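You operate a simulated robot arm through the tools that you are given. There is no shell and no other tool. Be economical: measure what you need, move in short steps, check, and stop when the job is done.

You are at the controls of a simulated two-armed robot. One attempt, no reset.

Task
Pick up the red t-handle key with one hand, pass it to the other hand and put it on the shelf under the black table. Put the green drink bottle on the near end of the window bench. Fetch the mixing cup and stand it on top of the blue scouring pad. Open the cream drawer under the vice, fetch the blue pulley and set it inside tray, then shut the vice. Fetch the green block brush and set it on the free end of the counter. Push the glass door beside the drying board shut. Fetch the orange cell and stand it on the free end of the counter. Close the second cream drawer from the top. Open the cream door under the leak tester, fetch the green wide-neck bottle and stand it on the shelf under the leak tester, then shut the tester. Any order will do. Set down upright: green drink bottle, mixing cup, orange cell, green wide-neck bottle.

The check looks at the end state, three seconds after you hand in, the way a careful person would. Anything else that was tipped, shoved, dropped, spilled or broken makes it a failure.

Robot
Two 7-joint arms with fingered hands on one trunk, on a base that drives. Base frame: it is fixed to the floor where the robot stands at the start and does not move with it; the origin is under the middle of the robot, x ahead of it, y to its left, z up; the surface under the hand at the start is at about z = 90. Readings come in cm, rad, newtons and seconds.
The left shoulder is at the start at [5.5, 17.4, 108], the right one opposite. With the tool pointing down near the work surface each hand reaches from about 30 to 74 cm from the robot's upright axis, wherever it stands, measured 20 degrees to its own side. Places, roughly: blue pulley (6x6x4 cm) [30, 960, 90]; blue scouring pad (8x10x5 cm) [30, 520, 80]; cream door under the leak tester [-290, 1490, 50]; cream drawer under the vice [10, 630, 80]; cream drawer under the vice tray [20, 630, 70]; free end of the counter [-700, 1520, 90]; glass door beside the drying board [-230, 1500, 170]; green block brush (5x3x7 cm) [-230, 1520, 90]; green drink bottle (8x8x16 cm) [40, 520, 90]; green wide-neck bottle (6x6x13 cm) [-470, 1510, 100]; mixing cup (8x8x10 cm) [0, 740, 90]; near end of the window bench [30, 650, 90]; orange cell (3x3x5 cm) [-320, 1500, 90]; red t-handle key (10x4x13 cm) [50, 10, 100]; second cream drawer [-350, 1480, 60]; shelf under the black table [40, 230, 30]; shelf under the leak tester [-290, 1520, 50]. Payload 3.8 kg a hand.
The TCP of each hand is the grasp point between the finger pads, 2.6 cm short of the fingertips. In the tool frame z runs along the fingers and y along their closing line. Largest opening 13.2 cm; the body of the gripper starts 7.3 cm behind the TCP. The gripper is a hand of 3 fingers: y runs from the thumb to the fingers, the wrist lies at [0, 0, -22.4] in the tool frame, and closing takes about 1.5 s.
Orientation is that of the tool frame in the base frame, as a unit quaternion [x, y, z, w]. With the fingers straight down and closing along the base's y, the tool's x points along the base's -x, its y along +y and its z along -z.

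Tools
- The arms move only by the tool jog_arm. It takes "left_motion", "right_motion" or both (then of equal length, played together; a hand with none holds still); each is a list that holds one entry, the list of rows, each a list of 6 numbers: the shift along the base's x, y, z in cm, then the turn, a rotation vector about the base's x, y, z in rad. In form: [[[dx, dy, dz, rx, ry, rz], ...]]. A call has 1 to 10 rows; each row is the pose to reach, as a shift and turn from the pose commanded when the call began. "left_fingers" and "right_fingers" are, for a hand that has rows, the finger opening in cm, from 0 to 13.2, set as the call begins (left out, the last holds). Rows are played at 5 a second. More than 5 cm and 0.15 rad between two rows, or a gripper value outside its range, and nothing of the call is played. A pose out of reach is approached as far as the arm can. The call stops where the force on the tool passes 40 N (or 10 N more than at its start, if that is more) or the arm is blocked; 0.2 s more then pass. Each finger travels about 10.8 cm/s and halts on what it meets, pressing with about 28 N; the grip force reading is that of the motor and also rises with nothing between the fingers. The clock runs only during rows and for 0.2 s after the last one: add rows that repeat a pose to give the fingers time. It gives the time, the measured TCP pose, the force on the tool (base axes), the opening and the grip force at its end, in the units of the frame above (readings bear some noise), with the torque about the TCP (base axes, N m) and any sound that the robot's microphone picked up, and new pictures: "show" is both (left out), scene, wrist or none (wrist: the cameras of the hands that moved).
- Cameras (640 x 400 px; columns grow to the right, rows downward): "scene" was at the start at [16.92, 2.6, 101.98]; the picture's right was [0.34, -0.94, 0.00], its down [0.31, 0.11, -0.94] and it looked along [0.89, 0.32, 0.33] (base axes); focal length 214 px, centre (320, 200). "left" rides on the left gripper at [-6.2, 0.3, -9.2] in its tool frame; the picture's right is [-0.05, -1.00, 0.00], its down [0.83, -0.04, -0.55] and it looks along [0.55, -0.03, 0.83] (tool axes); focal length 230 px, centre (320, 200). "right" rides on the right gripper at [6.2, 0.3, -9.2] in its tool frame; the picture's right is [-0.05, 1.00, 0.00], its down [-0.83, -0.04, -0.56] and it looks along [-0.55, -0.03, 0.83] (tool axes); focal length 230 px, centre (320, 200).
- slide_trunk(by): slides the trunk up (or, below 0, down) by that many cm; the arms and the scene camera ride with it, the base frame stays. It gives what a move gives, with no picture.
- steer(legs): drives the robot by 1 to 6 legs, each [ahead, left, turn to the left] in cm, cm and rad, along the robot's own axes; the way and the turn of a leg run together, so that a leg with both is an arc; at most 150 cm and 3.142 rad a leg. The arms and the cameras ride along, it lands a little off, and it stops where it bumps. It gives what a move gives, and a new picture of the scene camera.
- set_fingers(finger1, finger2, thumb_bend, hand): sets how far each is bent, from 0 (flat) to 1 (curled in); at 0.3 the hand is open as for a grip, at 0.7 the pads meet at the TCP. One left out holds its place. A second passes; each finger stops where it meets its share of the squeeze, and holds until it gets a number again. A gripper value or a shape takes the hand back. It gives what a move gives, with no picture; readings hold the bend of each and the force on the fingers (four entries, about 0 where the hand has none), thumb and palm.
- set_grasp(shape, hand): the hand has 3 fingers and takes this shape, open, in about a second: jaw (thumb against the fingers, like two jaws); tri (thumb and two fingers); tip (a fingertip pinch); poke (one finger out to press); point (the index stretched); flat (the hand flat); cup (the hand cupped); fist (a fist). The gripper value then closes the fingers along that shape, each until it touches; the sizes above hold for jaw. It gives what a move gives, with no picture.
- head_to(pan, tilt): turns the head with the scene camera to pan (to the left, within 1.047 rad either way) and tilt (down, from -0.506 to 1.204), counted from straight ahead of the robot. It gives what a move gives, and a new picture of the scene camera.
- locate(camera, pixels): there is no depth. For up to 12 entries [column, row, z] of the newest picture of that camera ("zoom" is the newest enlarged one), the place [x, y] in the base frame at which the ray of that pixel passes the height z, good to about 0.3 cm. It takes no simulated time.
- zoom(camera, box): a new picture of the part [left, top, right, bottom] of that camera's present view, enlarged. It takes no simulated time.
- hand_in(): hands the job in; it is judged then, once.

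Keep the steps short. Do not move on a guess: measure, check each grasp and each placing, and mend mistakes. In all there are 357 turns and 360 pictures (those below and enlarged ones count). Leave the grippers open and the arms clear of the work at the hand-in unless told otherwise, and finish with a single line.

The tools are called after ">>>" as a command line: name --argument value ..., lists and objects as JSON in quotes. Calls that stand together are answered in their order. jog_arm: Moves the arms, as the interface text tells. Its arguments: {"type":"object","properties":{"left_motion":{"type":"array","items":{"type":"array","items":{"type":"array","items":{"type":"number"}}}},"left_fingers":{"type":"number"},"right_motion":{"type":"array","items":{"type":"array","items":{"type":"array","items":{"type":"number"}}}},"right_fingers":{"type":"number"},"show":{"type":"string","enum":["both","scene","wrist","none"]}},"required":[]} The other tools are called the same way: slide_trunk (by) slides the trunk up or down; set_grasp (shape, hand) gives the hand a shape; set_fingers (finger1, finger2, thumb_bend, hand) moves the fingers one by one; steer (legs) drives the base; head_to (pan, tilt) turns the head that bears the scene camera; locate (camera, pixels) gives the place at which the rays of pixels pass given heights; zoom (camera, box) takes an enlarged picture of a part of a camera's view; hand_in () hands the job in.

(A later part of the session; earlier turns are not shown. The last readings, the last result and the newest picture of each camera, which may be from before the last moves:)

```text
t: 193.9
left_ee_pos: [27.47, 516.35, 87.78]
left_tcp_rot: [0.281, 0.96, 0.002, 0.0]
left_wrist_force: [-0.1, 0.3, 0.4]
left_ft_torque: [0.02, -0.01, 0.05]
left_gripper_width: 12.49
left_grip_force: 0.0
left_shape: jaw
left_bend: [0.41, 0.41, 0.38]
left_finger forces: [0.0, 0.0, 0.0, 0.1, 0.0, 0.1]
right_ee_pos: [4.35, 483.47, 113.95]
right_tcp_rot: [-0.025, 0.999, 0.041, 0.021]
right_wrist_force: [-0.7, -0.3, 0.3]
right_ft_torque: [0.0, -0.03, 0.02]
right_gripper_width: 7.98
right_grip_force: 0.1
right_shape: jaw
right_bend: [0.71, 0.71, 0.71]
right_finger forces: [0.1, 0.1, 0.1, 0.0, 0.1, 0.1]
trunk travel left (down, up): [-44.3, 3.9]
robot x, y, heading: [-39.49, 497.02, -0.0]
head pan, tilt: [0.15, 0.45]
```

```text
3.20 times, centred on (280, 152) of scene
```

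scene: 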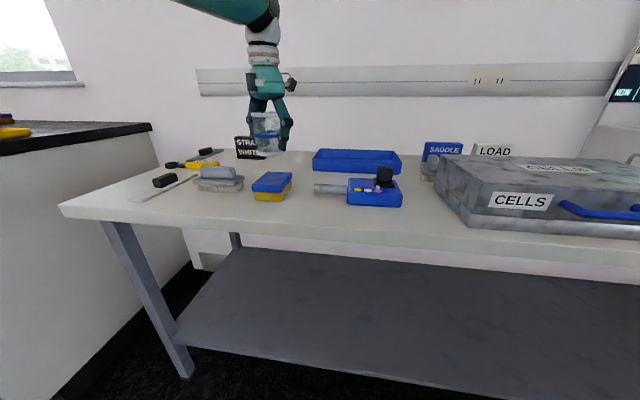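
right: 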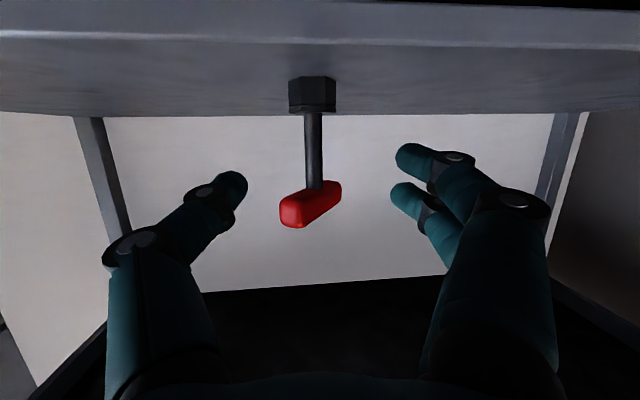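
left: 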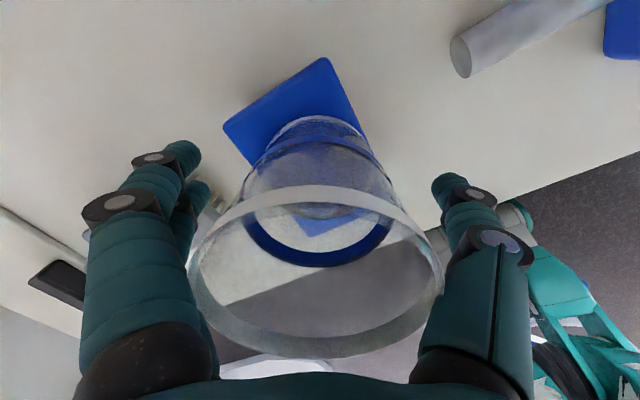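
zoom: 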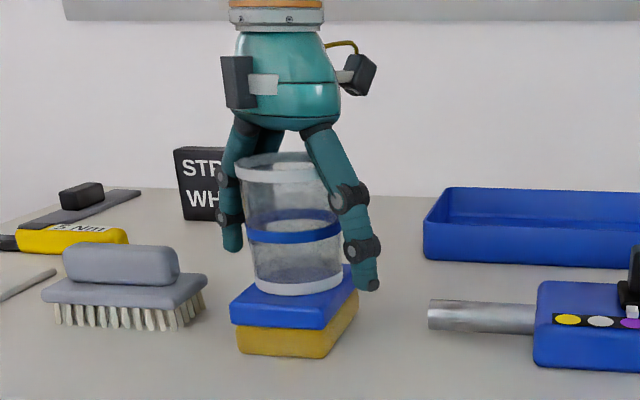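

Cup stands on the pad. Lift straight up 14 cm.

>>> jog_arm --left_motion '[[[0, 0, 2, 0, 0, 0], [0, 0, 5, 0, 0, 0], [0, 0, 8, 0, 0, 0], [0, 0, 11, 0, 0, 0], [0, 0, 14, 0, 0, 0]]]' --show "none"

>>> slide_trunk --by 3.5

>>> zoom --camera "scene" --box '[200, 60, 380, 220]'

```text
t: 195.1
left_ee_pos: [27.39, 516.21, 101.9]
left_tcp_rot: [0.281, 0.96, 0.002, 0.0]
left_wrist_force: [-0.2, -0.6, 0.6]
left_ft_torque: [0.02, 0.0, -0.02]
left_gripper_width: 12.46
left_grip_force: 0.1
left_shape: jaw
left_bend: [0.41, 0.41, 0.38]
left_finger forces: [0.0, 0.0, 0.0, 0.1, 0.0, 0.0]
right_ee_pos: [4.23, 483.52, 113.83]
right_tcp_rot: [-0.024, 0.999, 0.041, 0.02]
right_wrist_force: [0.3, -0.1, -0.3]
right_ft_torque: [0.01, 0.01, -0.01]
right_gripper_width: 7.95
right_grip_force: 0.0
right_shape: jaw
right_bend: [0.71, 0.71, 0.71]
right_finger forces: [0.0, 0.0, 0.0, 0.0, 0.0, 0.0]
trunk travel left (down, up): [-44.3, 3.9]
robot x, y, heading: [-39.34, 496.34, -0.001]
head pan, tilt: [0.15, 0.45]
```

```text
t: 195.9
left_ee_pos: [26.48, 516.39, 111.92]
left_tcp_rot: [0.281, 0.958, 0.015, 0.049]
left_wrist_force: [0.4, 0.1, -0.4]
left_ft_torque: [0.0, 0.02, 0.02]
left_gripper_width: 12.49
left_grip_force: 0.0
left_shape: jaw
left_bend: [0.41, 0.41, 0.38]
left_finger forces: [0.0, 0.0, 0.0, 0.1, 0.0, 0.1]
right_ee_pos: [4.53, 483.68, 117.2]
right_tcp_rot: [-0.026, 0.999, 0.04, 0.018]
right_wrist_force: [0.8, 0.1, -0.1]
right_ft_torque: [0.01, 0.01, -0.06]
right_gripper_width: 7.95
right_grip_force: 0.1
right_shape: jaw
right_bend: [0.71, 0.71, 0.71]
right_finger forces: [0.0, 0.0, 0.1, 0.0, 0.0, 0.1]
trunk travel left (down, up): [-47.8, 0.4]
robot x, y, heading: [-39.81, 496.62, -0.001]
head pan, tilt: [0.15, 0.45]
```

```text
2.50 times, centred on (290, 140) of scene
```

zoom: 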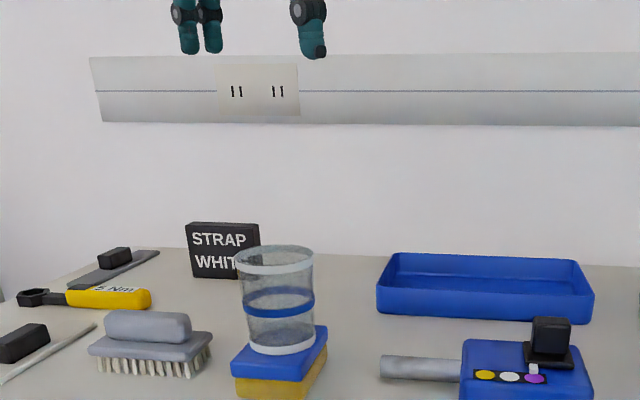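

Cup placed. Back off 60 cm, then bring the left arm to its relaxed starting pose.

>>> steer --legs '[[-60, 0, 0]]'

>>> jog_arm --left_motion '[[[-4, 0, 1, 0, -0.02, 0.06], [-8, 0, 2, 0, -0.04, 0.12], [-12, 0, 3, 0, -0.06, 0.18], [-16, 0, 4, 0, -0.08, 0.24], [-20, 0, 5, 0, -0.09, 0.3], [-24, 0, 6, 0, -0.09, 0.36], [-28, 0, 7, 0, -0.09, 0.42], [-31, 0, 8, 0, -0.09, 0.48], [-34, 0, 9, 0, -0.09, 0.57]]]' --show "none"

```text
t: 199.2
left_ee_pos: [-33.27, 516.56, 112.13]
left_tcp_rot: [0.28, 0.959, 0.017, 0.049]
left_wrist_force: [-0.3, -0.1, 0.9]
left_ft_torque: [-0.05, -0.03, 0.0]
left_gripper_width: 12.52
left_grip_force: 0.1
left_shape: jaw
left_bend: [0.41, 0.41, 0.38]
left_finger forces: [0.0, 0.0, 0.1, 0.0, 0.0, 0.0]
right_ee_pos: [-55.14, 483.75, 117.31]
right_tcp_rot: [-0.025, 0.999, 0.041, 0.021]
right_wrist_force: [0.2, -0.4, -0.3]
right_ft_torque: [-0.02, -0.01, -0.01]
right_gripper_width: 7.95
right_grip_force: 0.1
right_shape: jaw
right_bend: [0.71, 0.71, 0.71]
right_finger forces: [0.0, 0.1, 0.1, 0.0, 0.0, 0.0]
trunk travel left (down, up): [-47.8, 0.4]
robot x, y, heading: [-99.18, 497.0, -0.007]
head pan, tilt: [0.15, 0.45]
```

scene: 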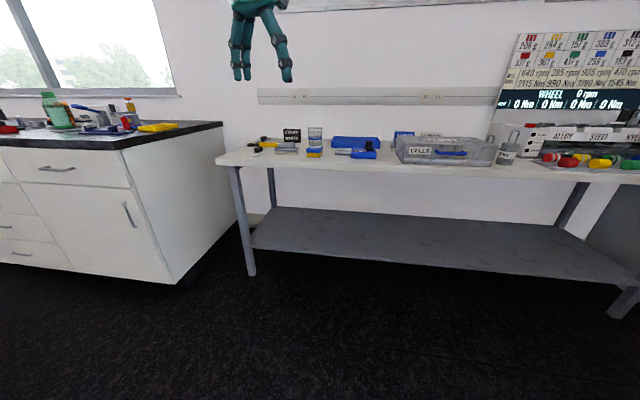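

```text
t: 201.2
left_ee_pos: [-39.33, 511.75, 129.26]
left_tcp_rot: [-0.003, 0.995, 0.044, 0.085]
left_wrist_force: [-0.2, -1.2, 0.1]
left_ft_torque: [0.02, 0.01, 0.0]
left_gripper_width: 12.51
left_grip_force: 0.0
left_shape: jaw
left_bend: [0.41, 0.41, 0.38]
left_finger forces: [0.0, 0.0, 0.1, 0.0, 0.0, 0.0]
left hand out of reach, approached as far as the arm can: row 1, 2, 3, 4, 5, 6, 7, 8, 9
right_ee_pos: [-55.35, 483.58, 117.32]
right_tcp_rot: [-0.025, 0.999, 0.04, 0.021]
right_wrist_force: [-0.6, -0.5, -0.3]
right_ft_torque: [0.03, 0.01, 0.03]
right_gripper_width: 7.96
right_grip_force: 0.1
right_shape: jaw
right_bend: [0.71, 0.71, 0.71]
right_finger forces: [0.1, 0.1, 0.1, 0.1, 0.1, 0.0]
trunk travel left (down, up): [-47.8, 0.4]
robot x, y, heading: [-99.27, 496.59, -0.003]
head pan, tilt: [0.15, 0.45]
```

The left arm is in an awkward branch. Look at it.

>>> head_to --pan 0.7 --tilt -0.35

>>> zoom --camera "right" --box '[0, 0, 640, 400]'

```text
t: 202.4
left_ee_pos: [-39.29, 511.85, 129.26]
left_tcp_rot: [-0.001, 0.995, 0.042, 0.086]
left_wrist_force: [0.2, 0.8, -0.7]
left_ft_torque: [0.02, -0.01, 0.0]
left_gripper_width: 12.49
left_grip_force: 0.1
left_shape: jaw
left_bend: [0.41, 0.41, 0.38]
left_finger forces: [0.0, 0.1, 0.1, 0.0, 0.0, 0.0]
right_ee_pos: [-55.11, 483.65, 117.53]
right_tcp_rot: [-0.026, 0.999, 0.041, 0.021]
right_wrist_force: [-0.2, -0.4, -0.2]
right_ft_torque: [0.0, 0.0, 0.01]
right_gripper_width: 7.95
right_grip_force: 0.0
right_shape: jaw
right_bend: [0.71, 0.71, 0.71]
right_finger forces: [0.0, 0.0, 0.1, 0.0, 0.0, 0.0]
trunk travel left (down, up): [-47.8, 0.4]
robot x, y, heading: [-99.14, 497.03, -0.002]
head pan, tilt: [0.7, -0.351]
```

scene: 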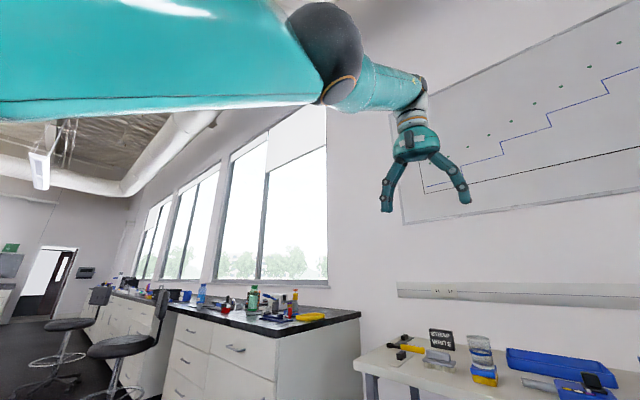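

```text
1.00 times, centred on (320, 200) of right (not enlarged: the box is as wide or as high as the picture)
```

zoom: 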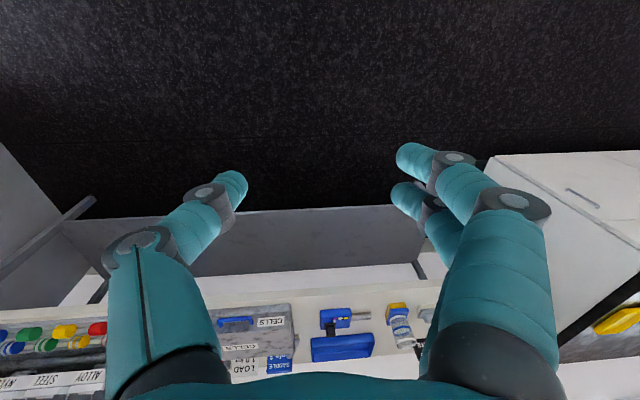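

The elbow is stretched high. Try swinging the hand out to the left and lower, then inwards, to regain a normal elbow pose.

>>> jog_arm --left_motion '[[[-1, 4, -2, 0, 0, 0], [-2, 8, -4, 0, 0, 0], [-4, 12, -7, 0, 0, 0], [-6, 16, -10, 0, 0, 0], [-8, 20, -13, 0, 0, 0], [-10, 24, -16, 0, 0, 0], [-13, 27, -19, 0, 0, 0], [-16, 30, -22, 0, 0, 0], [-18, 32, -25, 0, 0, 0], [-20, 34, -28, 0, 0, 0]]]' --show "scene"

```text
refused: row 3 steps farther than a row can; nothing moved
```

>>> jog_arm --left_motion '[[[-1, 3.5, -2, 0, 0, 0], [-2, 7, -4, 0, 0, 0], [-4, 10, -6.5, 0, 0, 0], [-6, 13, -9, 0, 0, 0], [-8, 16, -11.5, 0, 0, 0], [-10, 19, -14, 0, 0, 0], [-12, 22, -17, 0, 0, 0], [-14, 25, -20, 0, 0, 0], [-16, 28, -23, 0, 0, 0], [-18, 31, -26, 0, 0, 0]]]' --show "scene"

```text
t: 204.6
left_ee_pos: [-57.38, 543.03, 102.68]
left_tcp_rot: [-0.002, 0.995, 0.042, 0.087]
left_wrist_force: [0.4, 0.8, 0.1]
left_ft_torque: [-0.01, -0.01, 0.02]
left_gripper_width: 12.5
left_grip_force: 0.0
left_shape: jaw
left_bend: [0.41, 0.41, 0.37]
left_finger forces: [0.0, 0.1, 0.1, 0.1, 0.0, 0.0]
left hand out of reach, approached as far as the arm can: row 1, 2, 3, 4
right_ee_pos: [-55.28, 483.63, 117.51]
right_tcp_rot: [-0.025, 0.999, 0.041, 0.021]
right_wrist_force: [-0.3, -0.1, 0.5]
right_ft_torque: [0.01, 0.0, -0.02]
right_gripper_width: 7.97
right_grip_force: 0.1
right_shape: jaw
right_bend: [0.71, 0.71, 0.71]
right_finger forces: [0.1, 0.0, 0.0, 0.0, 0.1, 0.1]
trunk travel left (down, up): [-47.8, 0.4]
robot x, y, heading: [-98.85, 496.9, 0.0]
head pan, tilt: [0.7, -0.351]
```

scene: 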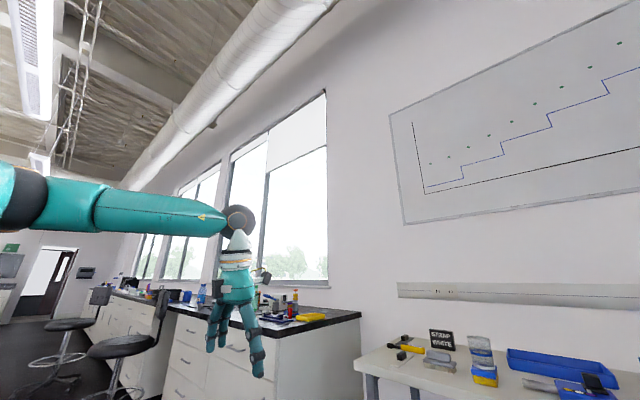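

That worked. Now bring it in to the relaxed pose in front, levelling it.

>>> jog_arm --left_motion '[[[-1, -3, 2, -0.02, 0.035, 0], [-2, -6, 4, -0.04, 0.07, 0], [-3, -9, 6, -0.06, 0.105, 0], [-4, -12, 8, -0.07, 0.14, 0], [-5, -15, 10, -0.084, 0.174, 0], [-6, -18, 12, -0.084, 0.174, 0], [-7, -21, 14, -0.084, 0.174, 0], [-8, -24, 16, -0.084, 0.174, 0]]]' --show "scene"

```text
t: 206.4
left_ee_pos: [-65.28, 518.82, 118.61]
left_tcp_rot: [-0.002, 1.0, 0.001, -0.002]
left_wrist_force: [-0.2, -0.7, 0.1]
left_ft_torque: [0.01, 0.03, -0.01]
left_gripper_width: 12.5
left_grip_force: 0.0
left_shape: jaw
left_bend: [0.41, 0.41, 0.37]
left_finger forces: [0.0, 0.1, 0.0, 0.0, 0.0, 0.0]
right_ee_pos: [-55.18, 483.59, 117.35]
right_tcp_rot: [-0.025, 0.999, 0.041, 0.021]
right_wrist_force: [-0.2, 0.0, 0.0]
right_ft_torque: [0.02, -0.02, 0.02]
right_gripper_width: 7.96
right_grip_force: 0.0
right_shape: jaw
right_bend: [0.71, 0.71, 0.71]
right_finger forces: [0.0, 0.1, 0.1, 0.0, 0.0, 0.0]
trunk travel left (down, up): [-47.8, 0.4]
robot x, y, heading: [-98.92, 496.92, 0.003]
head pan, tilt: [0.7, -0.351]
```

scene: 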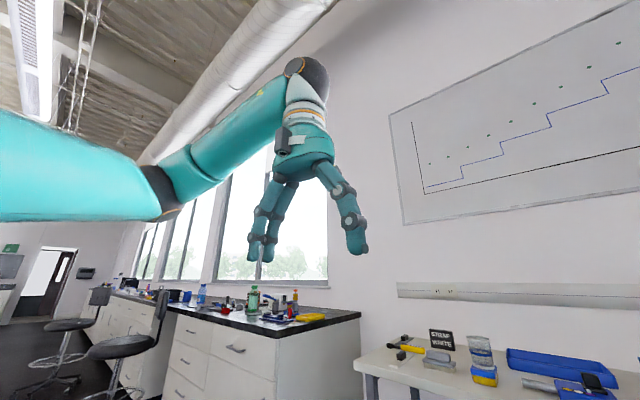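

Left arm is normal again. Turn to face +y and look at the way to the pulley (y≈960).

>>> steer --legs '[[0, 60, 0], [0, 0, 1.57]]'

>>> head_to --pan 0.0 --tilt 0.3

```text
t: 215.9
left_ee_pos: [-120.96, 590.74, 118.58]
left_tcp_rot: [0.709, -0.705, 0.0, 0.002]
left_wrist_force: [0.3, 0.8, 0.2]
left_ft_torque: [0.01, 0.01, 0.01]
left_gripper_width: 12.5
left_grip_force: 0.0
left_shape: jaw
left_bend: [0.41, 0.41, 0.37]
left_finger forces: [0.1, 0.0, 0.0, 0.1, 0.1, 0.1]
right_ee_pos: [-85.55, 600.56, 117.41]
right_tcp_rot: [0.724, -0.689, -0.044, 0.014]
right_wrist_force: [-0.2, 0.6, 0.1]
right_ft_torque: [0.02, 0.01, 0.01]
right_gripper_width: 7.97
right_grip_force: 0.1
right_shape: jaw
right_bend: [0.71, 0.71, 0.71]
right_finger forces: [0.0, 0.0, 0.0, 0.0, 0.1, 0.1]
trunk travel left (down, up): [-47.8, 0.4]
robot x, y, heading: [-98.63, 556.82, 1.571]
head pan, tilt: [0.7, -0.351]
```

scene: 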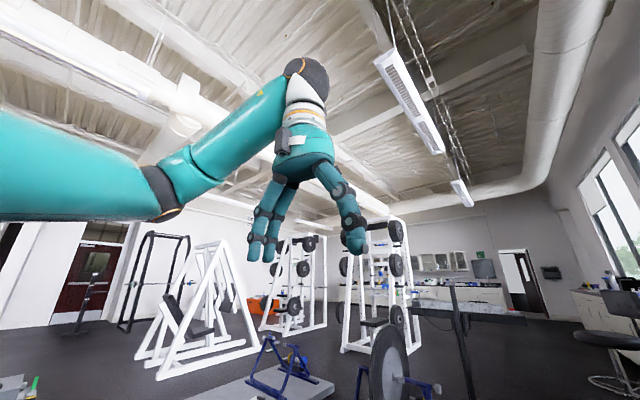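

```text
t: 217.0
left_ee_pos: [-120.97, 590.54, 118.52]
left_tcp_rot: [0.708, -0.706, 0.0, 0.002]
left_wrist_force: [-0.5, -1.0, -0.6]
left_ft_torque: [0.01, -0.01, 0.0]
left_gripper_width: 12.49
left_grip_force: 0.1
left_shape: jaw
left_bend: [0.41, 0.41, 0.37]
left_finger forces: [0.0, 0.0, 0.0, 0.0, 0.0, 0.0]
right_ee_pos: [-85.49, 600.56, 117.35]
right_tcp_rot: [0.724, -0.688, -0.043, 0.014]
right_wrist_force: [-0.8, -0.7, -0.4]
right_ft_torque: [0.01, 0.0, 0.02]
right_gripper_width: 7.95
right_grip_force: 0.0
right_shape: jaw
right_bend: [0.71, 0.71, 0.71]
right_finger forces: [0.1, 0.1, 0.0, 0.0, 0.0, 0.1]
trunk travel left (down, up): [-47.8, 0.4]
robot x, y, heading: [-98.92, 556.98, 1.564]
head pan, tilt: [0.0, 0.3]
```

scene: 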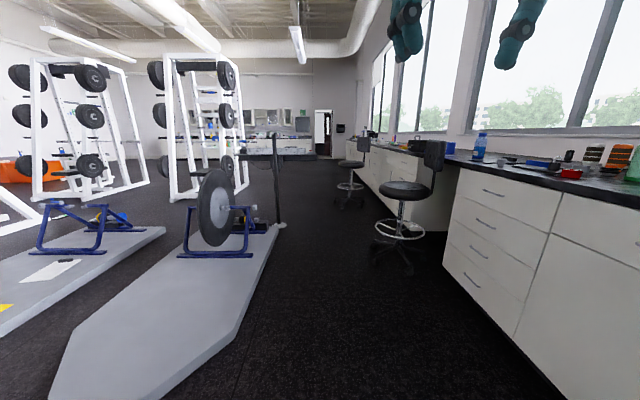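

>>> locate --camera "scene" --pixels '[[237, 335, 0], [277, 232, 0], [284, 224, 0], [372, 265, 0], [375, 245, 0], [422, 262, 0], [340, 205, 0], [365, 207, 0], [442, 262, 0], [272, 152, 100], [318, 152, 100], [390, 196, 50]]'

```text
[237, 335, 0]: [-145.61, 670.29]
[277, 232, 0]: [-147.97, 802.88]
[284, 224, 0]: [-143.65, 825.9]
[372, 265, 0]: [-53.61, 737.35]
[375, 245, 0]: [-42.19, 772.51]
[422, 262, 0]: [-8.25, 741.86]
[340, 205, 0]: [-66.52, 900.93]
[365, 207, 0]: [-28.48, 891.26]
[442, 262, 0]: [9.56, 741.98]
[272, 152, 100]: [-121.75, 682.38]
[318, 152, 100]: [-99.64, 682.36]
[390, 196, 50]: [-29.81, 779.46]
```

There is a stand with a bar reaching toward x≈−100 at y≈826, and stools on the right. Go a bit forward and look again.

>>> steer --legs '[[130, 0, 0.006]]'

```text
t: 223.5
left_ee_pos: [-120.33, 720.3, 118.67]
left_tcp_rot: [-0.707, 0.707, 0.0, -0.001]
left_wrist_force: [0.8, 0.6, 0.0]
left_ft_torque: [-0.01, 0.01, -0.02]
left_gripper_width: 12.49
left_grip_force: 0.0
left_shape: jaw
left_bend: [0.41, 0.41, 0.37]
left_finger forces: [0.0, 0.0, 0.0, 0.0, 0.1, 0.0]
right_ee_pos: [-85.06, 730.15, 117.4]
right_tcp_rot: [0.723, -0.689, -0.043, 0.015]
right_wrist_force: [0.7, 0.4, -0.1]
right_ft_torque: [0.02, 0.02, 0.0]
right_gripper_width: 7.99
right_grip_force: 0.0
right_shape: jaw
right_bend: [0.71, 0.71, 0.71]
right_finger forces: [0.1, 0.0, 0.0, 0.0, 0.0, 0.0]
trunk travel left (down, up): [-47.8, 0.4]
robot x, y, heading: [-98.59, 686.51, 1.563]
head pan, tilt: [0.0, 0.3]
```

scene: 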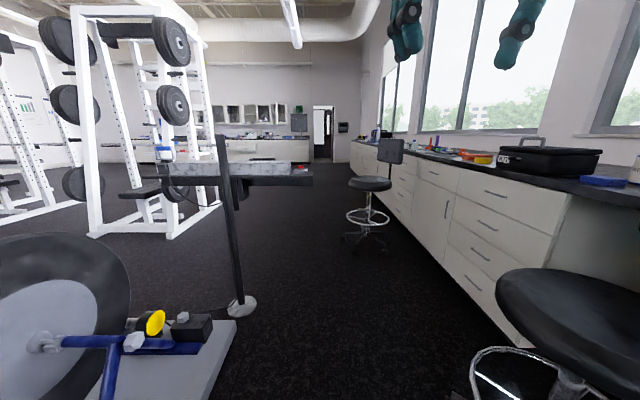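

>>> locate --camera "scene" --pixels '[[242, 308, 0], [228, 312, 0], [257, 300, 0], [312, 180, 85], [312, 180, 90], [312, 180, 95], [345, 238, 0], [386, 240, 0], [370, 185, 55], [474, 390, 0]]'

>>> zoom --camera "scene" --box '[150, 120, 450, 320]'

```text
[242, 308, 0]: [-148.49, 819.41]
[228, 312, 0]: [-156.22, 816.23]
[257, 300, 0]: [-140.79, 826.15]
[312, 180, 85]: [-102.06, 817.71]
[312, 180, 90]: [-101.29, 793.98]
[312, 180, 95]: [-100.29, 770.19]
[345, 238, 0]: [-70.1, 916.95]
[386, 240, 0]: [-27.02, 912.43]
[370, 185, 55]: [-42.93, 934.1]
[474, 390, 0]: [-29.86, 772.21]
```

```text
2.00 times, centred on (300, 220) of scene
```

zoom: 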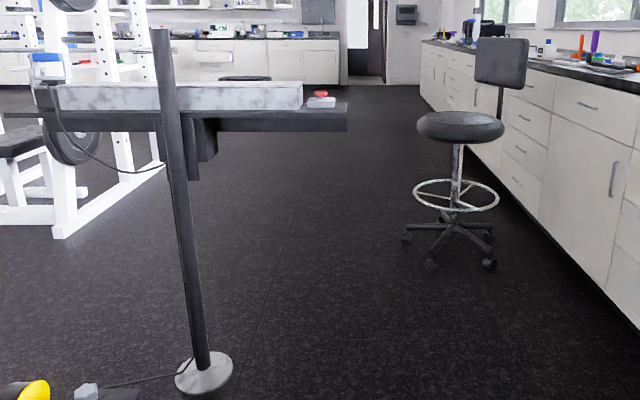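

Gap: tray tip x≈−101 (z≈85, y≈818), first stool x≥−54, second stool x≥−70 at y≈915. Drive at x≈−80 between them.

>>> steer --legs '[[55, -17.5, 0.005], [60, 0, 0]]'

```text
t: 226.8
left_ee_pos: [-102.79, 774.76, 118.6]
left_tcp_rot: [0.708, -0.706, 0.001, 0.003]
left_wrist_force: [-0.2, 0.0, -0.4]
left_ft_torque: [-0.01, 0.01, 0.01]
left_gripper_width: 12.49
left_grip_force: 0.0
left_shape: jaw
left_bend: [0.41, 0.41, 0.37]
left_finger forces: [0.1, 0.0, 0.0, 0.1, 0.0, 0.0]
right_ee_pos: [-67.52, 784.68, 117.34]
right_tcp_rot: [0.725, -0.688, -0.043, 0.015]
right_wrist_force: [0.3, 0.6, -0.4]
right_ft_torque: [-0.04, 0.01, 0.01]
right_gripper_width: 7.96
right_grip_force: 0.0
right_shape: jaw
right_bend: [0.71, 0.71, 0.71]
right_finger forces: [0.0, 0.0, 0.0, 0.1, 0.0, 0.1]
trunk travel left (down, up): [-47.8, 0.4]
robot x, y, heading: [-80.82, 740.97, 1.567]
head pan, tilt: [0.0, 0.3]
stopped in leg 1: the robot was blocked; the commanded pose is now the measured one
```

scene: 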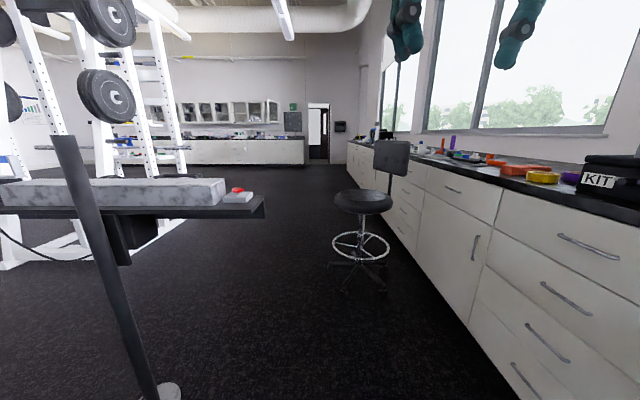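

>>> locate --camera "scene" --pixels '[[265, 203, 85], [265, 217, 82], [265, 203, 88], [170, 395, 0], [330, 267, 0], [390, 270, 0], [345, 290, 0], [375, 260, 0]]'

>>> head_to --pan -1.0 --tilt 0.9

```text
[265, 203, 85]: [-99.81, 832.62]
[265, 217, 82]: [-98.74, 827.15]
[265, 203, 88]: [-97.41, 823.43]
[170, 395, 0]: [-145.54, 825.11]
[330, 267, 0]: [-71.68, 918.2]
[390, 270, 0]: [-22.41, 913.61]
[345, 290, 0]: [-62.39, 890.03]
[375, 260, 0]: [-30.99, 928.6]
```

```text
t: 228.0
left_ee_pos: [-102.88, 774.49, 118.6]
left_tcp_rot: [0.708, -0.707, 0.0, 0.001]
left_wrist_force: [-0.3, -0.5, 0.0]
left_ft_torque: [0.02, 0.0, 0.04]
left_gripper_width: 12.52
left_grip_force: 0.0
left_shape: jaw
left_bend: [0.41, 0.41, 0.37]
left_finger forces: [0.1, 0.1, 0.0, 0.0, 0.0, 0.1]
right_ee_pos: [-67.43, 784.58, 117.32]
right_tcp_rot: [0.724, -0.688, -0.043, 0.014]
right_wrist_force: [0.7, -0.4, 0.6]
right_ft_torque: [0.01, 0.02, 0.02]
right_gripper_width: 7.99
right_grip_force: 0.0
right_shape: jaw
right_bend: [0.71, 0.71, 0.71]
right_finger forces: [0.0, 0.0, 0.0, 0.0, 0.0, 0.0]
trunk travel left (down, up): [-47.8, 0.4]
robot x, y, heading: [-80.84, 740.82, 1.569]
head pan, tilt: [-1.0, 0.901]
```

scene: 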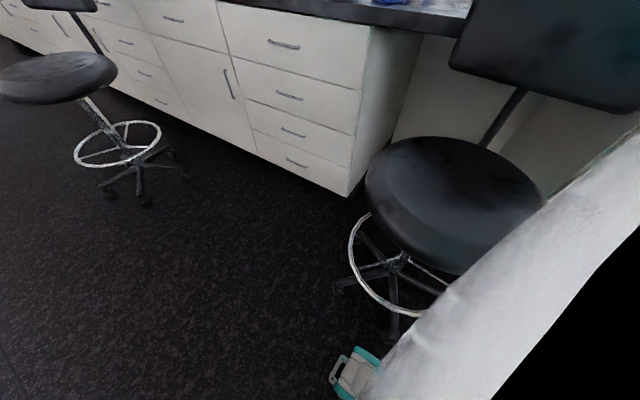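

Stool 1's foot blocks at this line. Weave: shift left 7, pass the stool, then ease right before the tray.

>>> head_to --pan 0.0 --tilt 0.5

>>> steer --legs '[[0, 7.5, 0], [25, 0, 0], [29, -8, 0]]'

```text
t: 229.3
left_ee_pos: [-102.94, 774.69, 118.63]
left_tcp_rot: [0.708, -0.707, 0.0, 0.001]
left_wrist_force: [0.1, 0.6, 0.1]
left_ft_torque: [0.0, 0.01, 0.04]
left_gripper_width: 12.48
left_grip_force: 0.0
left_shape: jaw
left_bend: [0.41, 0.41, 0.37]
left_finger forces: [0.0, 0.0, 0.0, 0.0, 0.0, 0.0]
right_ee_pos: [-67.51, 784.59, 117.31]
right_tcp_rot: [0.724, -0.688, -0.044, 0.013]
right_wrist_force: [-0.5, 0.6, 0.8]
right_ft_torque: [-0.04, 0.0, 0.01]
right_gripper_width: 7.94
right_grip_force: 0.0
right_shape: jaw
right_bend: [0.71, 0.71, 0.71]
right_finger forces: [0.0, 0.0, 0.0, 0.0, 0.1, 0.0]
trunk travel left (down, up): [-47.8, 0.4]
robot x, y, heading: [-80.95, 740.82, 1.571]
head pan, tilt: [0.0, 0.499]
```

scene: 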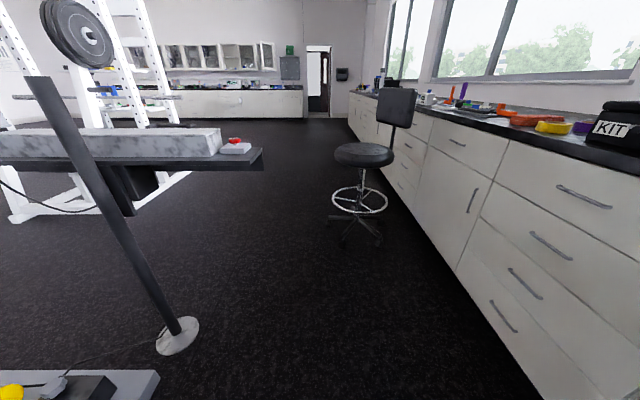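

```text
t: 233.7
left_ee_pos: [-102.3, 828.66, 118.62]
left_tcp_rot: [0.709, -0.706, 0.0, 0.001]
left_wrist_force: [-0.2, 0.5, -0.6]
left_ft_torque: [0.01, -0.01, -0.02]
left_gripper_width: 12.5
left_grip_force: 0.1
left_shape: jaw
left_bend: [0.41, 0.41, 0.37]
left_finger forces: [0.0, 0.1, 0.0, 0.0, 0.1, 0.1]
right_ee_pos: [-67.02, 838.59, 117.44]
right_tcp_rot: [0.724, -0.688, -0.044, 0.015]
right_wrist_force: [0.2, 0.4, -0.3]
right_ft_torque: [-0.04, -0.02, -0.01]
right_gripper_width: 7.95
right_grip_force: 0.1
right_shape: jaw
right_bend: [0.71, 0.71, 0.71]
right_finger forces: [0.0, 0.0, 0.1, 0.0, 0.0, 0.0]
trunk travel left (down, up): [-47.8, 0.4]
robot x, y, heading: [-80.33, 795.28, 1.567]
head pan, tilt: [0.0, 0.499]
```

scene: 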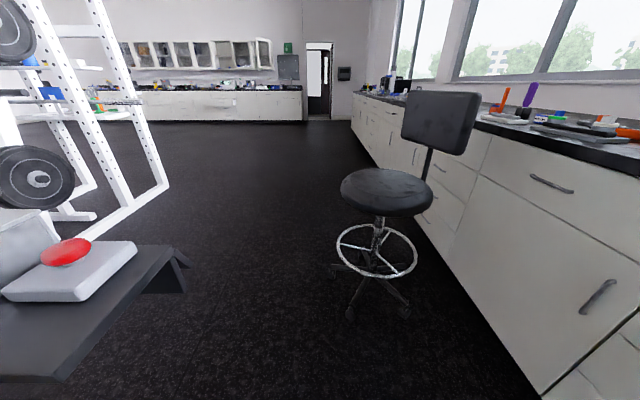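

>>> locate --camera "scene" --pixels '[[175, 246, 85], [60, 380, 85], [175, 246, 82], [330, 267, 0], [350, 318, 0], [405, 318, 0], [412, 290, 0]]'

```text
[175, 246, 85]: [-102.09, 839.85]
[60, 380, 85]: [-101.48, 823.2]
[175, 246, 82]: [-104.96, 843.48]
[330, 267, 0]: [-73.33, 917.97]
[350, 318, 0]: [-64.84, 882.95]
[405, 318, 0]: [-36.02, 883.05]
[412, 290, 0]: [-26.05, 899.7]
```

Tray tip x≈−102, y 823–840. Continue the weave past the tray and around stool 2.

>>> steer --legs '[[25, -7, 0], [16, 0, 0], [29, 17, 0], [26, 13, 0], [84, 0, 0]]'

```text
t: 241.3
left_ee_pos: [-125.08, 938.88, 118.44]
left_tcp_rot: [0.707, -0.707, 0.002, 0.002]
left_wrist_force: [-0.4, 0.6, -0.9]
left_ft_torque: [-0.04, -0.02, 0.0]
left_gripper_width: 12.5
left_grip_force: 0.1
left_shape: jaw
left_bend: [0.41, 0.41, 0.37]
left_finger forces: [0.0, 0.0, 0.0, 0.0, 0.0, 0.1]
right_ee_pos: [-89.75, 948.91, 117.27]
right_tcp_rot: [0.725, -0.688, -0.042, 0.016]
right_wrist_force: [-0.6, 0.6, 0.9]
right_ft_torque: [-0.07, 0.01, 0.01]
right_gripper_width: 7.97
right_grip_force: 0.0
right_shape: jaw
right_bend: [0.71, 0.71, 0.71]
right_finger forces: [0.0, 0.1, 0.0, 0.1, 0.1, 0.0]
trunk travel left (down, up): [-47.8, 0.4]
robot x, y, heading: [-103.11, 904.76, 1.563]
head pan, tilt: [0.0, 0.499]
stopped in leg 5: the robot was blocked; the commanded pose is now the measured one
```

scene: 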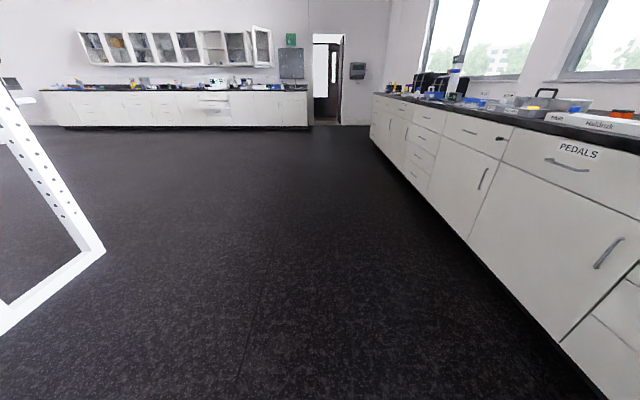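

>>> locate --camera "scene" --pixels '[[105, 250, 0], [0, 330, 0], [80, 215, 30]]'

>>> head_to --pan -1.0 --tilt 0.9

>>> head_to --pan 1.0 --tilt 0.5

```text
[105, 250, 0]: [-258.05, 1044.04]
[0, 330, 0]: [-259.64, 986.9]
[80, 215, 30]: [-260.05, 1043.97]
```

```text
t: 242.6
left_ee_pos: [-125.06, 938.52, 118.62]
left_tcp_rot: [0.708, -0.706, 0.0, 0.0]
left_wrist_force: [0.0, -1.0, 0.2]
left_ft_torque: [-0.02, -0.01, 0.0]
left_gripper_width: 12.5
left_grip_force: 0.1
left_shape: jaw
left_bend: [0.41, 0.41, 0.37]
left_finger forces: [0.1, 0.0, 0.0, 0.0, 0.1, 0.0]
right_ee_pos: [-89.83, 948.52, 117.55]
right_tcp_rot: [0.724, -0.688, -0.044, 0.013]
right_wrist_force: [-0.4, -0.2, 0.6]
right_ft_torque: [-0.01, -0.03, 0.0]
right_gripper_width: 7.98
right_grip_force: 0.1
right_shape: jaw
right_bend: [0.71, 0.71, 0.71]
right_finger forces: [0.1, 0.0, 0.0, 0.0, 0.0, 0.0]
trunk travel left (down, up): [-47.8, 0.4]
robot x, y, heading: [-102.74, 904.83, 1.567]
head pan, tilt: [-1.0, 0.901]
```

scene: 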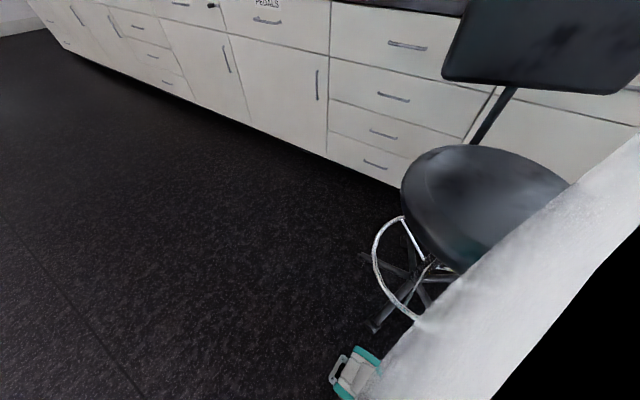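

```text
t: 244.5
left_ee_pos: [-125.02, 938.45, 118.67]
left_tcp_rot: [0.708, -0.706, 0.0, 0.0]
left_wrist_force: [0.2, -0.6, 0.1]
left_ft_torque: [-0.02, 0.01, -0.04]
left_gripper_width: 12.49
left_grip_force: 0.0
left_shape: jaw
left_bend: [0.41, 0.41, 0.37]
left_finger forces: [0.0, 0.0, 0.0, 0.0, 0.0, 0.0]
right_ee_pos: [-89.87, 948.47, 117.52]
right_tcp_rot: [0.725, -0.688, -0.044, 0.013]
right_wrist_force: [-0.3, -0.1, -0.2]
right_ft_torque: [-0.01, 0.0, 0.01]
right_gripper_width: 7.96
right_grip_force: 0.1
right_shape: jaw
right_bend: [0.71, 0.71, 0.71]
right_finger forces: [0.0, 0.0, 0.0, 0.1, 0.0, 0.0]
trunk travel left (down, up): [-47.8, 0.4]
robot x, y, heading: [-102.76, 904.76, 1.566]
head pan, tilt: [1.0, 0.499]
```

scene: 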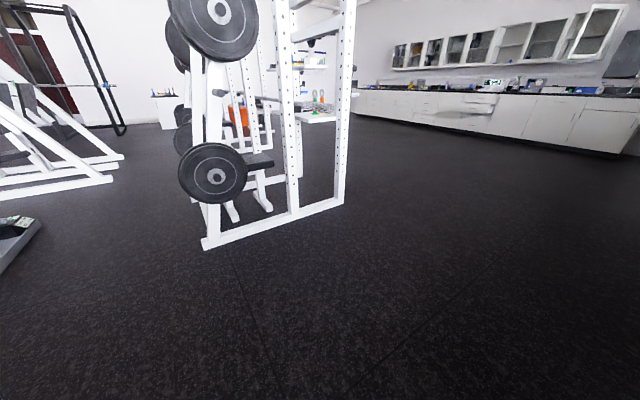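

The block is the stool's foot on the right; left side is open. Shift left 14 and go on to y≈976, then face +x.

>>> steer --legs '[[0, 14, 0], [72, 0, 0], [0, 0, -1.566]]'

>>> head_to --pan -0.2 --tilt 0.4

```text
t: 253.7
left_ee_pos: [-83.23, 999.32, 118.63]
left_tcp_rot: [-0.002, 1.0, 0.0, 0.0]
left_wrist_force: [-0.5, -0.6, -0.1]
left_ft_torque: [0.01, -0.03, 0.03]
left_gripper_width: 12.48
left_grip_force: 0.1
left_shape: jaw
left_bend: [0.41, 0.41, 0.37]
left_finger forces: [0.0, 0.1, 0.1, 0.1, 0.1, 0.0]
right_ee_pos: [-73.39, 963.92, 117.51]
right_tcp_rot: [-0.027, 0.999, 0.041, 0.022]
right_wrist_force: [-0.5, -1.3, -0.4]
right_ft_torque: [0.0, -0.04, -0.03]
right_gripper_width: 7.96
right_grip_force: 0.1
right_shape: jaw
right_bend: [0.71, 0.71, 0.71]
right_finger forces: [0.0, 0.0, 0.1, 0.0, 0.0, 0.0]
trunk travel left (down, up): [-47.8, 0.4]
robot x, y, heading: [-116.84, 977.22, -0.005]
head pan, tilt: [1.0, 0.499]
```

scene: 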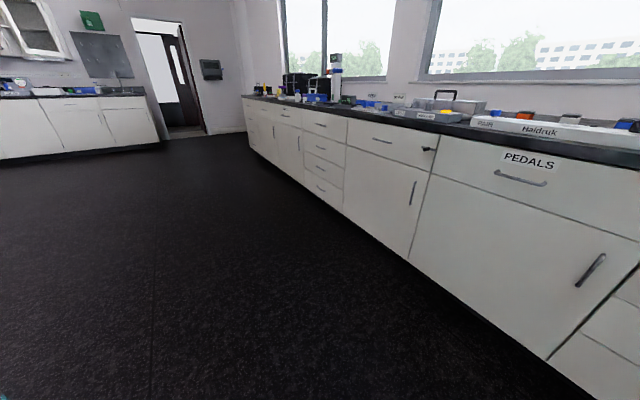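

```text
t: 255.1
left_ee_pos: [-83.21, 999.31, 118.66]
left_tcp_rot: [-0.002, 1.0, -0.001, -0.001]
left_wrist_force: [0.4, -0.3, -0.4]
left_ft_torque: [0.03, 0.02, 0.01]
left_gripper_width: 12.51
left_grip_force: 0.1
left_shape: jaw
left_bend: [0.41, 0.41, 0.37]
left_finger forces: [0.0, 0.0, 0.1, 0.1, 0.0, 0.0]
right_ee_pos: [-73.31, 963.86, 117.49]
right_tcp_rot: [-0.026, 0.999, 0.041, 0.022]
right_wrist_force: [0.4, 0.0, -0.5]
right_ft_torque: [0.03, 0.01, 0.03]
right_gripper_width: 7.97
right_grip_force: 0.1
right_shape: jaw
right_bend: [0.71, 0.71, 0.71]
right_finger forces: [0.0, 0.1, 0.0, 0.0, 0.0, 0.0]
trunk travel left (down, up): [-47.8, 0.4]
robot x, y, heading: [-116.81, 977.45, -0.001]
head pan, tilt: [-0.201, 0.4]
```

scene: 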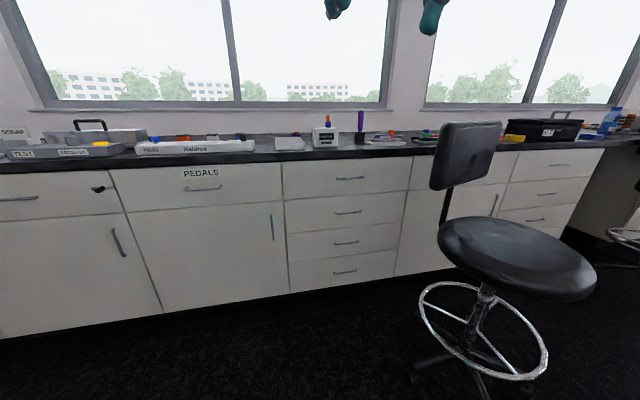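

Drive closer to the bench.

>>> steer --legs '[[74, 0, 0]]'

>>> head_to --pan -0.2 --tilt 0.55

```text
t: 259.1
left_ee_pos: [-9.78, 998.87, 118.64]
left_tcp_rot: [0.0, 1.0, 0.0, 0.0]
left_wrist_force: [-0.3, 0.0, -0.2]
left_ft_torque: [-0.01, -0.01, 0.0]
left_gripper_width: 12.49
left_grip_force: 0.1
left_shape: jaw
left_bend: [0.41, 0.41, 0.37]
left_finger forces: [0.0, 0.0, 0.0, 0.1, 0.0, 0.0]
right_ee_pos: [0.17, 963.57, 117.46]
right_tcp_rot: [-0.025, 0.999, 0.04, 0.022]
right_wrist_force: [0.0, -0.3, -0.2]
right_ft_torque: [0.01, -0.01, -0.01]
right_gripper_width: 7.97
right_grip_force: 0.0
right_shape: jaw
right_bend: [0.71, 0.71, 0.71]
right_finger forces: [0.0, 0.1, 0.0, 0.0, 0.0, 0.1]
trunk travel left (down, up): [-47.8, 0.4]
robot x, y, heading: [-43.64, 977.43, -0.004]
head pan, tilt: [-0.201, 0.4]
```

scene: 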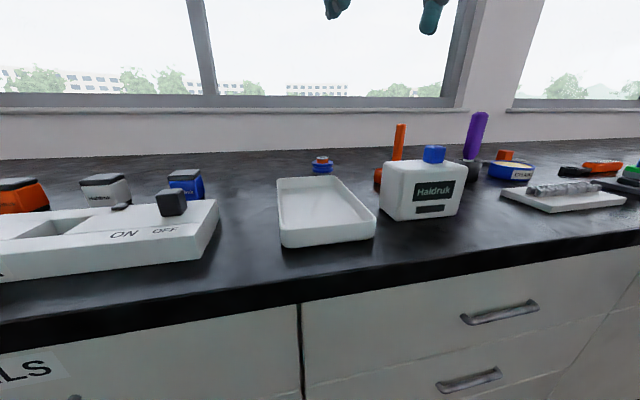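

```text
t: 259.8
left_ee_pos: [-9.65, 998.92, 118.6]
left_tcp_rot: [0.0, 1.0, 0.0, 0.0]
left_wrist_force: [-0.3, -0.8, -0.4]
left_ft_torque: [0.03, 0.01, 0.02]
left_gripper_width: 12.49
left_grip_force: 0.1
left_shape: jaw
left_bend: [0.41, 0.41, 0.37]
left_finger forces: [0.0, 0.0, 0.1, 0.0, 0.0, 0.0]
right_ee_pos: [0.1, 963.5, 117.51]
right_tcp_rot: [-0.025, 0.999, 0.04, 0.022]
right_wrist_force: [0.1, 0.0, 0.3]
right_ft_torque: [0.01, 0.02, -0.01]
right_gripper_width: 7.95
right_grip_force: 0.1
right_shape: jaw
right_bend: [0.71, 0.71, 0.71]
right_finger forces: [0.0, 0.0, 0.0, 0.1, 0.0, 0.0]
trunk travel left (down, up): [-47.8, 0.4]
robot x, y, heading: [-43.46, 976.83, -0.004]
head pan, tilt: [-0.201, 0.55]
```

scene: 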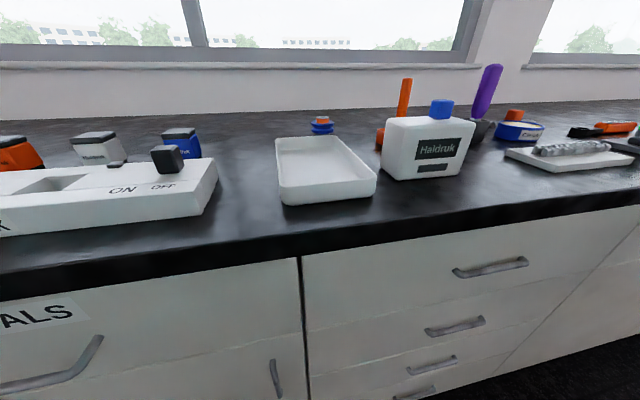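

>>> zoom --camera "scene" --box '[250, 80, 450, 210]'

>>> locate --camera "scene" --pixels '[[322, 133, 90.5], [516, 141, 90.5], [336, 200, 90.5], [376, 192, 90.5], [280, 204, 90.5], [400, 180, 90.5]]'

```text
3.08 times, centred on (350, 145) of scene
```

zoom: 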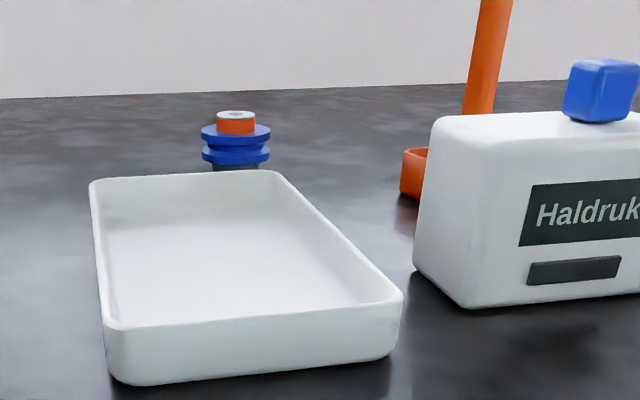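

```text
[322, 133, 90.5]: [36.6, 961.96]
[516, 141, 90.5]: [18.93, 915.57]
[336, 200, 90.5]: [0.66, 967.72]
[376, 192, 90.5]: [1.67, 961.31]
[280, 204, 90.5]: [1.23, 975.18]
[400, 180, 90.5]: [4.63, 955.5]
```

The blue pulley stands at about (34,962) behind the white tray. Drive 12 cm closer and bring the right hand above it, levelled.

>>> steer --legs '[[12, 0, 0]]'

>>> jog_arm --right_motion '[[[4, 0, 0, -0.02, 0.01, -0.01], [8, 0, -1, -0.04, 0.02, -0.02], [12, 0, -2, -0.06, 0.03, -0.03], [16, -0.5, -3, -0.08, 0.044, -0.04], [19, -1, -4, -0.082, 0.044, -0.04]]]' --right_fingers 9 --show "wrist"

```text
t: 261.1
left_ee_pos: [1.25, 998.79, 118.47]
left_tcp_rot: [0.0, 1.0, 0.0, -0.001]
left_wrist_force: [-0.2, 0.5, 0.4]
left_ft_torque: [0.0, 0.02, -0.02]
left_gripper_width: 12.52
left_grip_force: 0.0
left_shape: jaw
left_bend: [0.41, 0.41, 0.37]
left_finger forces: [0.1, 0.0, 0.1, 0.0, 0.1, 0.0]
right_ee_pos: [11.07, 963.55, 117.38]
right_tcp_rot: [-0.025, 0.999, 0.041, 0.021]
right_wrist_force: [-0.7, 1.1, -0.2]
right_ft_torque: [-0.01, 0.05, 0.01]
right_gripper_width: 7.96
right_grip_force: 0.0
right_shape: jaw
right_bend: [0.71, 0.71, 0.71]
right_finger forces: [0.0, 0.1, 0.0, 0.0, 0.1, 0.1]
trunk travel left (down, up): [-47.8, 0.4]
robot x, y, heading: [-32.7, 977.08, -0.004]
head pan, tilt: [-0.201, 0.55]
stopped in leg 1: the robot was blocked; the commanded pose is now the measured one
```

scene: 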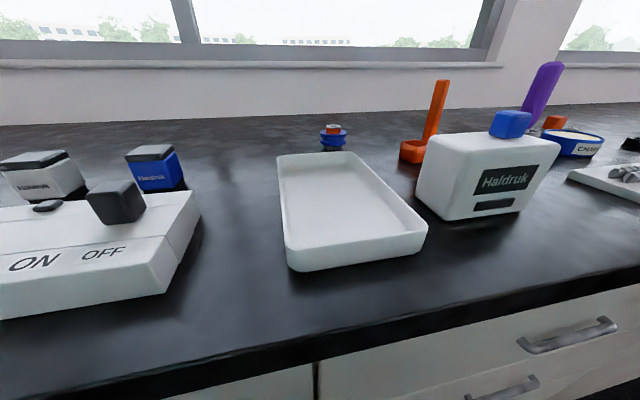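

```text
t: 262.4
left_ee_pos: [0.93, 998.95, 118.54]
left_tcp_rot: [-0.001, 1.0, 0.0, 0.001]
left_wrist_force: [0.1, -0.4, 0.4]
left_ft_torque: [0.01, 0.0, 0.0]
left_gripper_width: 12.49
left_grip_force: 0.1
left_shape: jaw
left_bend: [0.41, 0.41, 0.37]
left_finger forces: [0.0, 0.0, 0.0, 0.0, 0.1, 0.0]
right_ee_pos: [29.43, 962.49, 113.65]
right_tcp_rot: [-0.006, 1.0, -0.001, 0.0]
right_wrist_force: [-0.7, 0.5, -0.3]
right_ft_torque: [-0.01, -0.01, 0.01]
right_gripper_width: 8.98
right_grip_force: 0.0
right_shape: jaw
right_bend: [0.69, 0.69, 0.66]
right_finger forces: [0.0, 0.1, 0.0, 0.0, 0.0, 0.0]
right hand out of reach, approached as far as the arm can: row 5
trunk travel left (down, up): [-47.8, 0.4]
robot x, y, heading: [-32.74, 976.44, -0.009]
head pan, tilt: [-0.201, 0.55]
```

right: 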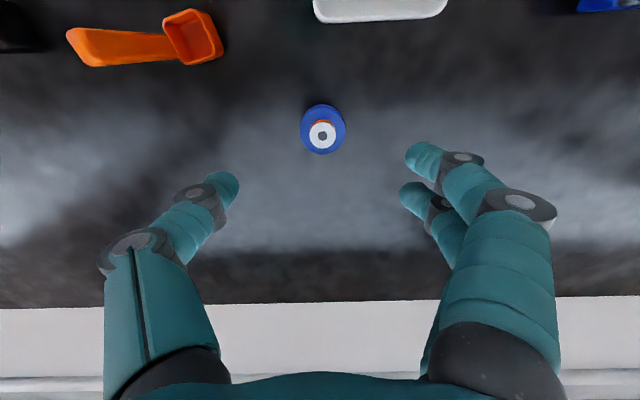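

>>> locate --camera "right" --pixels '[[322, 133, 96], [323, 130, 94], [301, 130, 94], [345, 130, 94], [323, 128, 92]]'

```text
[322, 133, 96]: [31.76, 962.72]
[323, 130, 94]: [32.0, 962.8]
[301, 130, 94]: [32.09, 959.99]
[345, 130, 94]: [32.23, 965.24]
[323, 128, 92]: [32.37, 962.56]
```

Pulley centre (32,962.7). Descend onto it.

>>> jog_arm --right_motion '[[[0.5, 0.2, -4.5, 0, 0, 0], [1.2, 0.2, -9, 0, 0, 0], [2, 0.2, -13, 0, 0, 0], [2.6, 0.2, -15.5, 0, 0, 0]]]' --show "wrist"

```text
t: 263.4
left_ee_pos: [1.06, 998.75, 118.58]
left_tcp_rot: [0.0, 1.0, 0.0, 0.0]
left_wrist_force: [-0.2, -0.5, -0.2]
left_ft_torque: [0.02, 0.04, 0.0]
left_gripper_width: 12.51
left_grip_force: 0.1
left_shape: jaw
left_bend: [0.41, 0.41, 0.37]
left_finger forces: [0.1, 0.0, 0.0, 0.0, 0.0, 0.0]
right_ee_pos: [31.75, 962.1, 97.96]
right_tcp_rot: [-0.004, 1.0, 0.001, -0.001]
right_wrist_force: [-0.6, 0.1, 0.2]
right_ft_torque: [0.02, 0.02, 0.01]
right_gripper_width: 8.98
right_grip_force: 0.0
right_shape: jaw
right_bend: [0.69, 0.69, 0.66]
right_finger forces: [0.0, 0.0, 0.0, 0.0, 0.0, 0.1]
right hand out of reach, approached as far as the arm can: row 4
trunk travel left (down, up): [-47.8, 0.4]
robot x, y, heading: [-32.45, 976.9, -0.001]
head pan, tilt: [-0.201, 0.55]
```

right: 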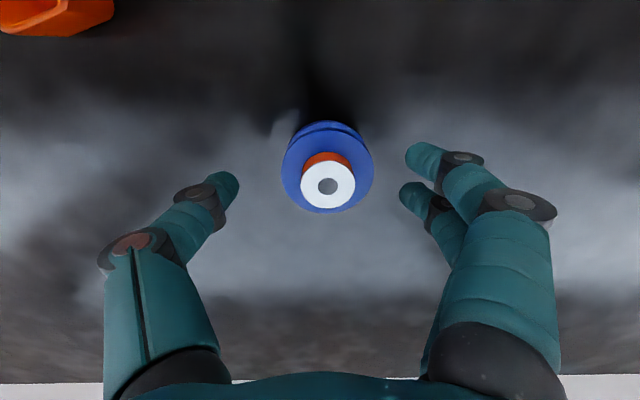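

>>> jog_arm --right_motion '[[[0, 0.4, -1.5, 0, 0, 0], [0, 0.4, -3, 0, 0, 0], [0, 0.4, -3.7, 0, 0, 0]]]' --show "wrist"

```text
t: 264.1
left_ee_pos: [1.15, 998.84, 118.75]
left_tcp_rot: [0.0, 1.0, 0.0, 0.001]
left_wrist_force: [0.2, -1.0, 0.0]
left_ft_torque: [0.0, -0.04, -0.03]
left_gripper_width: 12.53
left_grip_force: 0.0
left_shape: jaw
left_bend: [0.41, 0.41, 0.37]
left_finger forces: [0.1, 0.1, 0.1, 0.0, 0.0, 0.0]
right_ee_pos: [31.47, 962.52, 94.39]
right_tcp_rot: [-0.006, 1.0, 0.0, 0.0]
right_wrist_force: [-0.4, 0.3, -0.6]
right_ft_torque: [-0.02, -0.04, 0.02]
right_gripper_width: 8.98
right_grip_force: 0.1
right_shape: jaw
right_bend: [0.69, 0.69, 0.66]
right_finger forces: [0.0, 0.0, 0.0, 0.0, 0.0, 0.1]
trunk travel left (down, up): [-47.8, 0.4]
robot x, y, heading: [-32.48, 976.75, -0.008]
head pan, tilt: [-0.201, 0.55]
```

right: 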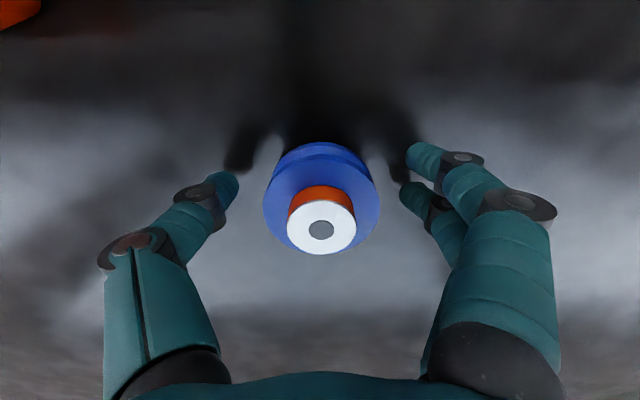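

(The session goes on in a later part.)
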